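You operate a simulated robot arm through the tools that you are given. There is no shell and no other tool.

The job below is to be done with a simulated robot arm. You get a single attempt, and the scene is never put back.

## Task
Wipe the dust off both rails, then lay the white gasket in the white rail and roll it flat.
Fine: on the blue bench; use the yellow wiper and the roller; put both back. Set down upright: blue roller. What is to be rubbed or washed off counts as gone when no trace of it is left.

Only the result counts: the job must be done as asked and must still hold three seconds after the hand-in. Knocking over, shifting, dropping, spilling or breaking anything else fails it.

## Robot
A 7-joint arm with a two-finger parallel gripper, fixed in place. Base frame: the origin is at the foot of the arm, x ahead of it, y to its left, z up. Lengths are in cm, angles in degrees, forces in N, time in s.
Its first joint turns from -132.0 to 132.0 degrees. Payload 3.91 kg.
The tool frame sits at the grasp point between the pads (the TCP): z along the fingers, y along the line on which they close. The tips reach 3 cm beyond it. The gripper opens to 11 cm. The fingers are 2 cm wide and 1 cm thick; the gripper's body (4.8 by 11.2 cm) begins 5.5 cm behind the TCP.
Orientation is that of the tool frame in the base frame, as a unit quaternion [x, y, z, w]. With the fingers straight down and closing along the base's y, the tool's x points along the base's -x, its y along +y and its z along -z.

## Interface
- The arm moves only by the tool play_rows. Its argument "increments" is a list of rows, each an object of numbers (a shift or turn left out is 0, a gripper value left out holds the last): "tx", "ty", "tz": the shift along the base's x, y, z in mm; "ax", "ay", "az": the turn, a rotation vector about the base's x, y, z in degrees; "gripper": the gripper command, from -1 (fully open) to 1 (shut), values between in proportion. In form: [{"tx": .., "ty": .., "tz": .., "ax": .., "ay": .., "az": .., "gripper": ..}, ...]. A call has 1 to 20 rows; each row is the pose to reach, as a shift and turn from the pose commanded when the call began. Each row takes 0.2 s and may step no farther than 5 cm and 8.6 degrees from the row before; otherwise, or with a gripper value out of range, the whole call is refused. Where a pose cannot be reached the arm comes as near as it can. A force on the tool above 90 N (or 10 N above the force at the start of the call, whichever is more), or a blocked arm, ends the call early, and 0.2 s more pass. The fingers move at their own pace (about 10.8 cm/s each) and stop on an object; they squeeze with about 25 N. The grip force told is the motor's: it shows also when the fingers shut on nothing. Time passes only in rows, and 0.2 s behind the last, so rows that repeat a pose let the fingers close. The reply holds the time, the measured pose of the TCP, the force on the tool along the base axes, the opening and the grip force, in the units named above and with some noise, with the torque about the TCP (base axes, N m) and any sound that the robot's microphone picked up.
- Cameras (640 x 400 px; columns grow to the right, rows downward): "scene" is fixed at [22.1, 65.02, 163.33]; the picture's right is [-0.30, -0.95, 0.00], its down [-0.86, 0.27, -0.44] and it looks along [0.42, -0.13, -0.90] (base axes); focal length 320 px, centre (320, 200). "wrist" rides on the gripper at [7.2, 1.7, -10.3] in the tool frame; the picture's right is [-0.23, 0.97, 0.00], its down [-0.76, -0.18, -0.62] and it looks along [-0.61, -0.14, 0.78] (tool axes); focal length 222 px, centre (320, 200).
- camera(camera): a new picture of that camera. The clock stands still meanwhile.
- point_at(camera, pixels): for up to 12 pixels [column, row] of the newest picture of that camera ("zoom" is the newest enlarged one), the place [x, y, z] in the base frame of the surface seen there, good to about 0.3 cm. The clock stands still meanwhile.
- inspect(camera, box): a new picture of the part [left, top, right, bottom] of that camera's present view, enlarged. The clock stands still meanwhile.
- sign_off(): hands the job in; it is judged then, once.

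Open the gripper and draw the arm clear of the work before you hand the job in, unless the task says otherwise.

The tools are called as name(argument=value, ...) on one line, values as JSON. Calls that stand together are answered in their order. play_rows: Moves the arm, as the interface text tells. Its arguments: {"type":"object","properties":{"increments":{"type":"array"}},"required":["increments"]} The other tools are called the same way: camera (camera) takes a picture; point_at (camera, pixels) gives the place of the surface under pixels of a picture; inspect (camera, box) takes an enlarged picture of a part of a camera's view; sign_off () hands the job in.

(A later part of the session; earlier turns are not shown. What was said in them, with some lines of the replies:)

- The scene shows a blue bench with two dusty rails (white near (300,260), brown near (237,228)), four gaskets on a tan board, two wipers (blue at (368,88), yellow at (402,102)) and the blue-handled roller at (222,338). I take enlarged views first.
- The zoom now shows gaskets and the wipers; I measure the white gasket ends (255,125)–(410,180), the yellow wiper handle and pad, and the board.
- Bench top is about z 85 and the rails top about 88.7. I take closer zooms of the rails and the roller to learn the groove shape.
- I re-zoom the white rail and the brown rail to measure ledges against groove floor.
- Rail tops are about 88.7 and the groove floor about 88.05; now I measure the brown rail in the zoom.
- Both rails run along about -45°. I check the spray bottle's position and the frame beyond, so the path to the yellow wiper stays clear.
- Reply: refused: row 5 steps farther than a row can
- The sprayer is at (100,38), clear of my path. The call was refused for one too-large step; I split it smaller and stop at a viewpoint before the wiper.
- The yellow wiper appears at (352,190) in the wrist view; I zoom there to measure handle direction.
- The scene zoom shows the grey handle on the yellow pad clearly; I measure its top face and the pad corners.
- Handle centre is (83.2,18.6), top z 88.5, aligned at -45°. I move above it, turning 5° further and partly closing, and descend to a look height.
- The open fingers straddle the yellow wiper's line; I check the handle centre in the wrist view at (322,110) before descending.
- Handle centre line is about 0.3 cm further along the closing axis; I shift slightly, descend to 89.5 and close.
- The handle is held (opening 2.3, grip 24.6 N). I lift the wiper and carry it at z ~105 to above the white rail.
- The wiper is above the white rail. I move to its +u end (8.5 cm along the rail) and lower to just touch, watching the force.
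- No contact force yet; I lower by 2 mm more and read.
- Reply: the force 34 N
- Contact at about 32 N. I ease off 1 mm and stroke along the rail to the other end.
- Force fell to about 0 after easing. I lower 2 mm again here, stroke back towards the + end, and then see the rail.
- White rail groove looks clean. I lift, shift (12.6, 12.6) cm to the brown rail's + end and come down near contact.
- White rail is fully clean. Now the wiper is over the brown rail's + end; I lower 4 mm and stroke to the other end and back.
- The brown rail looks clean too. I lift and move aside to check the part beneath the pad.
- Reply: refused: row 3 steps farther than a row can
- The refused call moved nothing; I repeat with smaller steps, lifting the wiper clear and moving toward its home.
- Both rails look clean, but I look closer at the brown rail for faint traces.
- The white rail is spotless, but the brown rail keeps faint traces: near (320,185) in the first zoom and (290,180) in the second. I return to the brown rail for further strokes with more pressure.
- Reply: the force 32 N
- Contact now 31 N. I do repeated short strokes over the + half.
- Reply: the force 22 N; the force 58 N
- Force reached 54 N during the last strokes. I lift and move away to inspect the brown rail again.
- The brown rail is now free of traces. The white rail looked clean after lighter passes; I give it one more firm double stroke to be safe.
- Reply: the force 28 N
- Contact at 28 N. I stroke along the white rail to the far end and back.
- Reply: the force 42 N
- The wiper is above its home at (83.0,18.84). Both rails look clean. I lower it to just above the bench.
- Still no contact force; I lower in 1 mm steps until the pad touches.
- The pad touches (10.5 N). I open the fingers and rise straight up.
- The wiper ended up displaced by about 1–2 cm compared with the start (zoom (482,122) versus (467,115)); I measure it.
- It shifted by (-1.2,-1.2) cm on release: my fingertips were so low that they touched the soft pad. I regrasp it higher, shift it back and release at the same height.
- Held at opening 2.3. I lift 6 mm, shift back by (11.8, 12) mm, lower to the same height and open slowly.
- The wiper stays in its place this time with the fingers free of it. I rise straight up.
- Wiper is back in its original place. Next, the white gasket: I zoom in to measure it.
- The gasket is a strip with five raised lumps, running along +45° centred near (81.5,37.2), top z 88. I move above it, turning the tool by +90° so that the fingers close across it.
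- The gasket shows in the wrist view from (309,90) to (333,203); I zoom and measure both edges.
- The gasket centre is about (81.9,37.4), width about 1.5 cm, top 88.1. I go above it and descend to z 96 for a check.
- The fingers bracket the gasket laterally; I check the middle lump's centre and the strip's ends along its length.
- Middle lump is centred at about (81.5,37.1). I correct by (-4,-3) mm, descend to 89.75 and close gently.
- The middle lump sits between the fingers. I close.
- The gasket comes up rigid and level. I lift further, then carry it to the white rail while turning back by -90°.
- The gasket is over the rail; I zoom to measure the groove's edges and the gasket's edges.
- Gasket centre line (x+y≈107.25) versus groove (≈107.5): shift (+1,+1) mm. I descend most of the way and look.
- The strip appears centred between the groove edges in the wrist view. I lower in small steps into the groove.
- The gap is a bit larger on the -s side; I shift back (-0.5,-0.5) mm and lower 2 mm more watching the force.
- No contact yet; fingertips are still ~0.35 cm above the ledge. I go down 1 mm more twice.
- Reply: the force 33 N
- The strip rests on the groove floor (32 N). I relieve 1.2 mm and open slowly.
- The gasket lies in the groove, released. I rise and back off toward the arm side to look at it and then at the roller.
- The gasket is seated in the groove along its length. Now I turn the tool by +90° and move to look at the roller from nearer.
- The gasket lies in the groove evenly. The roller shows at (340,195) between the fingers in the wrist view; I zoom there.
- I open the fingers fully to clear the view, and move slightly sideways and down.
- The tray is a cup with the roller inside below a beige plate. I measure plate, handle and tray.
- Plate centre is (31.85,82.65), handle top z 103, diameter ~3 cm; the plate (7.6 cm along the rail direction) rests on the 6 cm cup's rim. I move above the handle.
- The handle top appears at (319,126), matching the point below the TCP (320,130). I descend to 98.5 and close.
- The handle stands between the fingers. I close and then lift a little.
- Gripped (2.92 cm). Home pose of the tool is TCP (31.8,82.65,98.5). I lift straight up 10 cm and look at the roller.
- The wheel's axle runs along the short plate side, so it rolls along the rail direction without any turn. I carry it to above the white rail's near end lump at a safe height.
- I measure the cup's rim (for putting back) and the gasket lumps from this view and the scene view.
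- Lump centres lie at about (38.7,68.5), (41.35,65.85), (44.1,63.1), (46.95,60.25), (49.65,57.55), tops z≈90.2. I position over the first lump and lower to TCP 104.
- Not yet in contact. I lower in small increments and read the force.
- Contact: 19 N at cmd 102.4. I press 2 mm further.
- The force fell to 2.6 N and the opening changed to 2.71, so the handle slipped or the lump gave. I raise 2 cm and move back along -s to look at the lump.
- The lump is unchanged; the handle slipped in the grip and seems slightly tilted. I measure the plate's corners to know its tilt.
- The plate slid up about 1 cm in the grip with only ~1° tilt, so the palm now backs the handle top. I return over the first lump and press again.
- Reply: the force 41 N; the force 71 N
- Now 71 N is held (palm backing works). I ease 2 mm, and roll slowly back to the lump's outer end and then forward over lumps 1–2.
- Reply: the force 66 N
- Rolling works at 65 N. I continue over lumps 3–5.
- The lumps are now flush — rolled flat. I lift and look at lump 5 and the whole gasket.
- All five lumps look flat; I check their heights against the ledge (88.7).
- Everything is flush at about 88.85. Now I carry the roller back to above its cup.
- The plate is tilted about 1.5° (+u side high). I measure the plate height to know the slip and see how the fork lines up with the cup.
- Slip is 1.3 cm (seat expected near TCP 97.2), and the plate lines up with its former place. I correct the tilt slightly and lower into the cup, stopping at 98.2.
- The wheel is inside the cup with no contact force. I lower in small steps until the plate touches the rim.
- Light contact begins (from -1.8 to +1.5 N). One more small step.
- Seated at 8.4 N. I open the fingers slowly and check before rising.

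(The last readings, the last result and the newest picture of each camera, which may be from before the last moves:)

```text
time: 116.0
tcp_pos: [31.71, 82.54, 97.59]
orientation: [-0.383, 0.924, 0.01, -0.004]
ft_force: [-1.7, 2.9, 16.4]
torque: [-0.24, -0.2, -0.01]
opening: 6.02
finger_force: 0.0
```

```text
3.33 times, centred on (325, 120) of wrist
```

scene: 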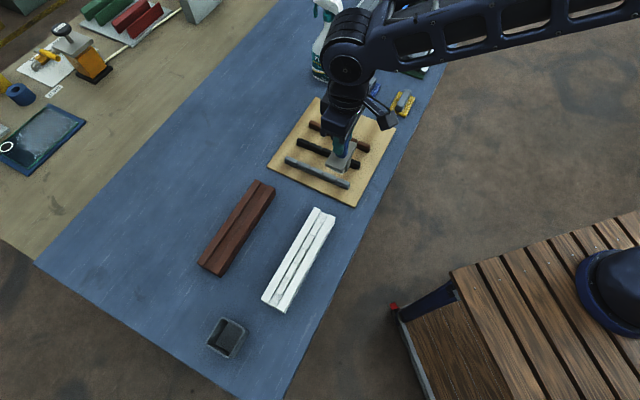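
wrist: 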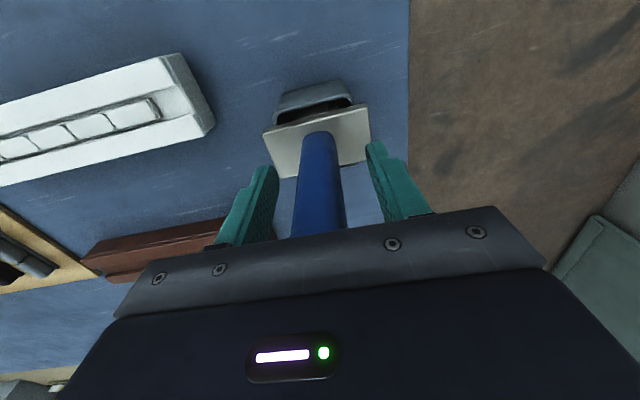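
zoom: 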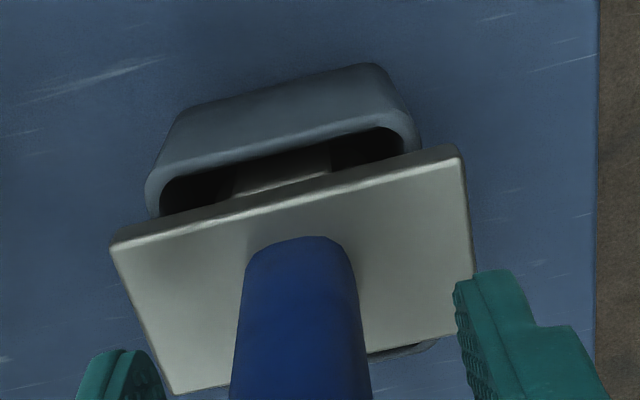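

Fingers are free; the palm presses lightly on the top. I rise slowly straight up, then well clear.

play_rows(increments=[{"tz": 2}, {"tz": 6}, {"tz": 15}, {"tz": 35}, {"tz": 65}, {"tz": 105}, {"tz": 145}, {"tz": 180}, {"tz": 180}])

camera(camera="wrist")

inspect(camera="wrist", box=[250, 30, 400, 150])

```text
time: 118.0
tcp_pos: [31.75, 82.81, 115.17]
orientation: [-0.382, 0.924, 0.01, -0.004]
ft_force: [0.2, 0.3, 0.1]
torque: [0.0, 0.02, 0.03]
opening: 6.04
finger_force: 0.0
```

```text
taken
```

wrist: 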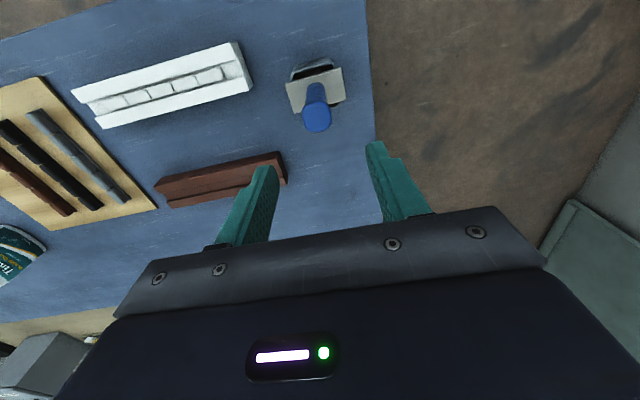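

```text
3.33 times, centred on (325, 90) of wrist
```

zoom: 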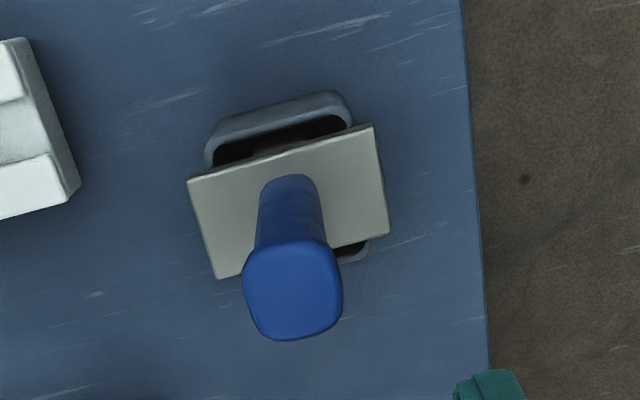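

The roller stands in its cup. I level the tool and move back to the starting area to check with the scene camera.

play_rows(increments=[{"tx": -15, "ty": -30, "tz": 20, "ax": -0.4, "ay": -0.4}, {"tx": -30, "ty": -60, "tz": 35, "ax": -0.85, "ay": -0.85}, {"tx": -45, "ty": -95, "tz": 40, "ax": -0.85, "ay": -0.85}, {"tx": -60, "ty": -130, "tz": 40, "ax": -0.85, "ay": -0.85}, {"tx": -75, "ty": -165, "tz": 40, "ax": -0.85, "ay": -0.85}, {"tx": -85, "ty": -200, "tz": 40, "ax": -0.85, "ay": -0.85}, {"tx": -95, "ty": -235, "tz": 40, "ax": -0.85, "ay": -0.85}, {"tx": -100, "ty": -270, "tz": 40, "ax": -0.85, "ay": -0.85}, {"tx": -100, "ty": -290, "tz": 40, "ax": -0.85, "ay": -0.85}, {"tx": -100, "ty": -290, "tz": 40, "ax": -0.85, "ay": -0.85}])

camera(camera="scene")

inspect(camera="scene", box=[190, 305, 260, 365])

```text
time: 120.2
tcp_pos: [21.87, 53.84, 119.35]
orientation: [-0.383, 0.924, 0.0, 0.001]
ft_force: [-0.8, -0.3, -0.4]
torque: [0.0, 0.0, -0.02]
opening: 6.03
finger_force: 0.0
```

```text
taken
```

scene: 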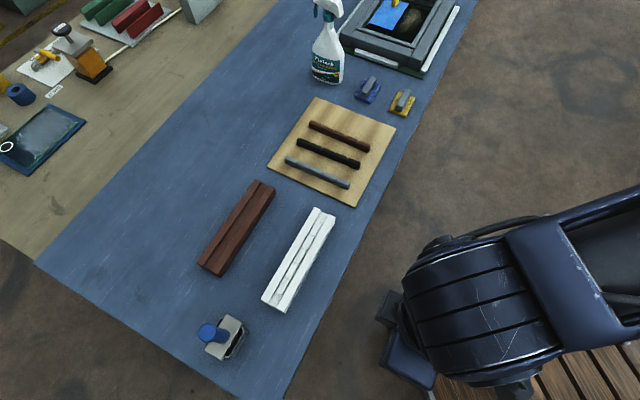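

```text
6.67 times, centred on (225, 335) of scene
```

zoom: 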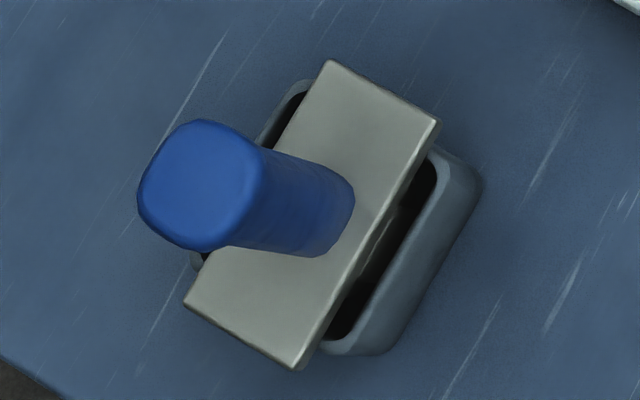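

The roller is back as at the start. Final close checks on the two rails, the wiper and the board.

inspect(camera="scene", box=[192, 175, 285, 282])

inspect(camera="scene", box=[255, 200, 345, 320])

inspect(camera="scene", box=[260, 60, 430, 215])

```text
3.74 times, centred on (238, 228) of scene
```

zoom: 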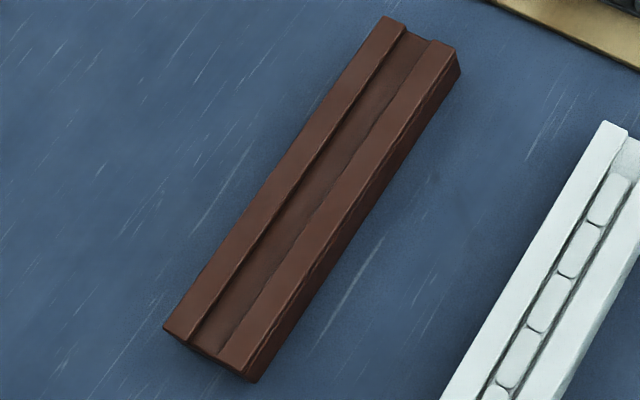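

```text
3.33 times, centred on (300, 260) of scene
```

zoom: 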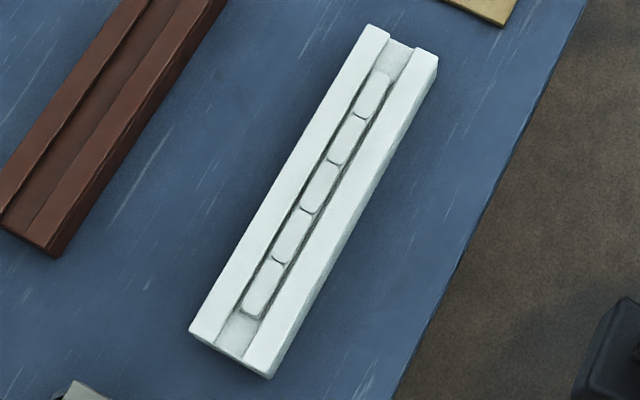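

```text
2.58 times, centred on (345, 138) of scene
```

zoom: 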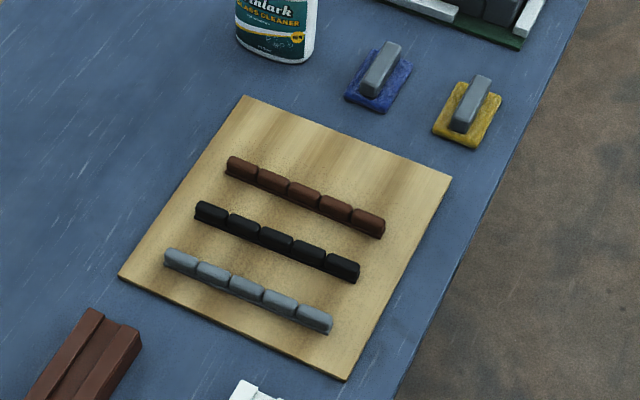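

Both rails are clean, the gasket is flat in the white rail, and wiper and roller are at their places. I open the gripper fully before handing in.

play_rows(increments=[{"gripper": -1}, {"gripper": -1}, {"gripper": -1}])

```text
time: 121.0
tcp_pos: [21.93, 53.87, 119.31]
orientation: [-0.383, 0.924, 0.0, 0.0]
ft_force: [0.3, -0.4, 0.1]
torque: [-0.02, -0.02, -0.01]
opening: 11.01
finger_force: 0.0
```

The gripper is open (11 cm) and the arm is clear of the work, so I hand in the job.

sign_off()

```text
The job is handed in.
```

I handed the job in. Both rails are wiped, the white gasket is laid in the white rail and rolled flat, and both tools are back in place. The sign-off gave no verdict, so this rests on my last pictures and readings.

- **Rails:** No dust shows on either rail. The first strokes left faint traces on the brown rail, so I wiped it again with more pressure. I also gave the white rail an extra pass.
- **Gasket:** It lies along the groove. All five lumps measured about 88.9 cm high, against 88.7 cm for the rail's ledges.
- **Yellow wiper:** It shifted about 1.7 cm when I first let go of it. I picked it up again and set it back, and it now matches its starting position.
- **Blue roller:** It stands upright in its cup and looks the same as at the start. The handle slid about 1.3 cm in the grip while I was pressing.

Nothing else on the bench looks moved.
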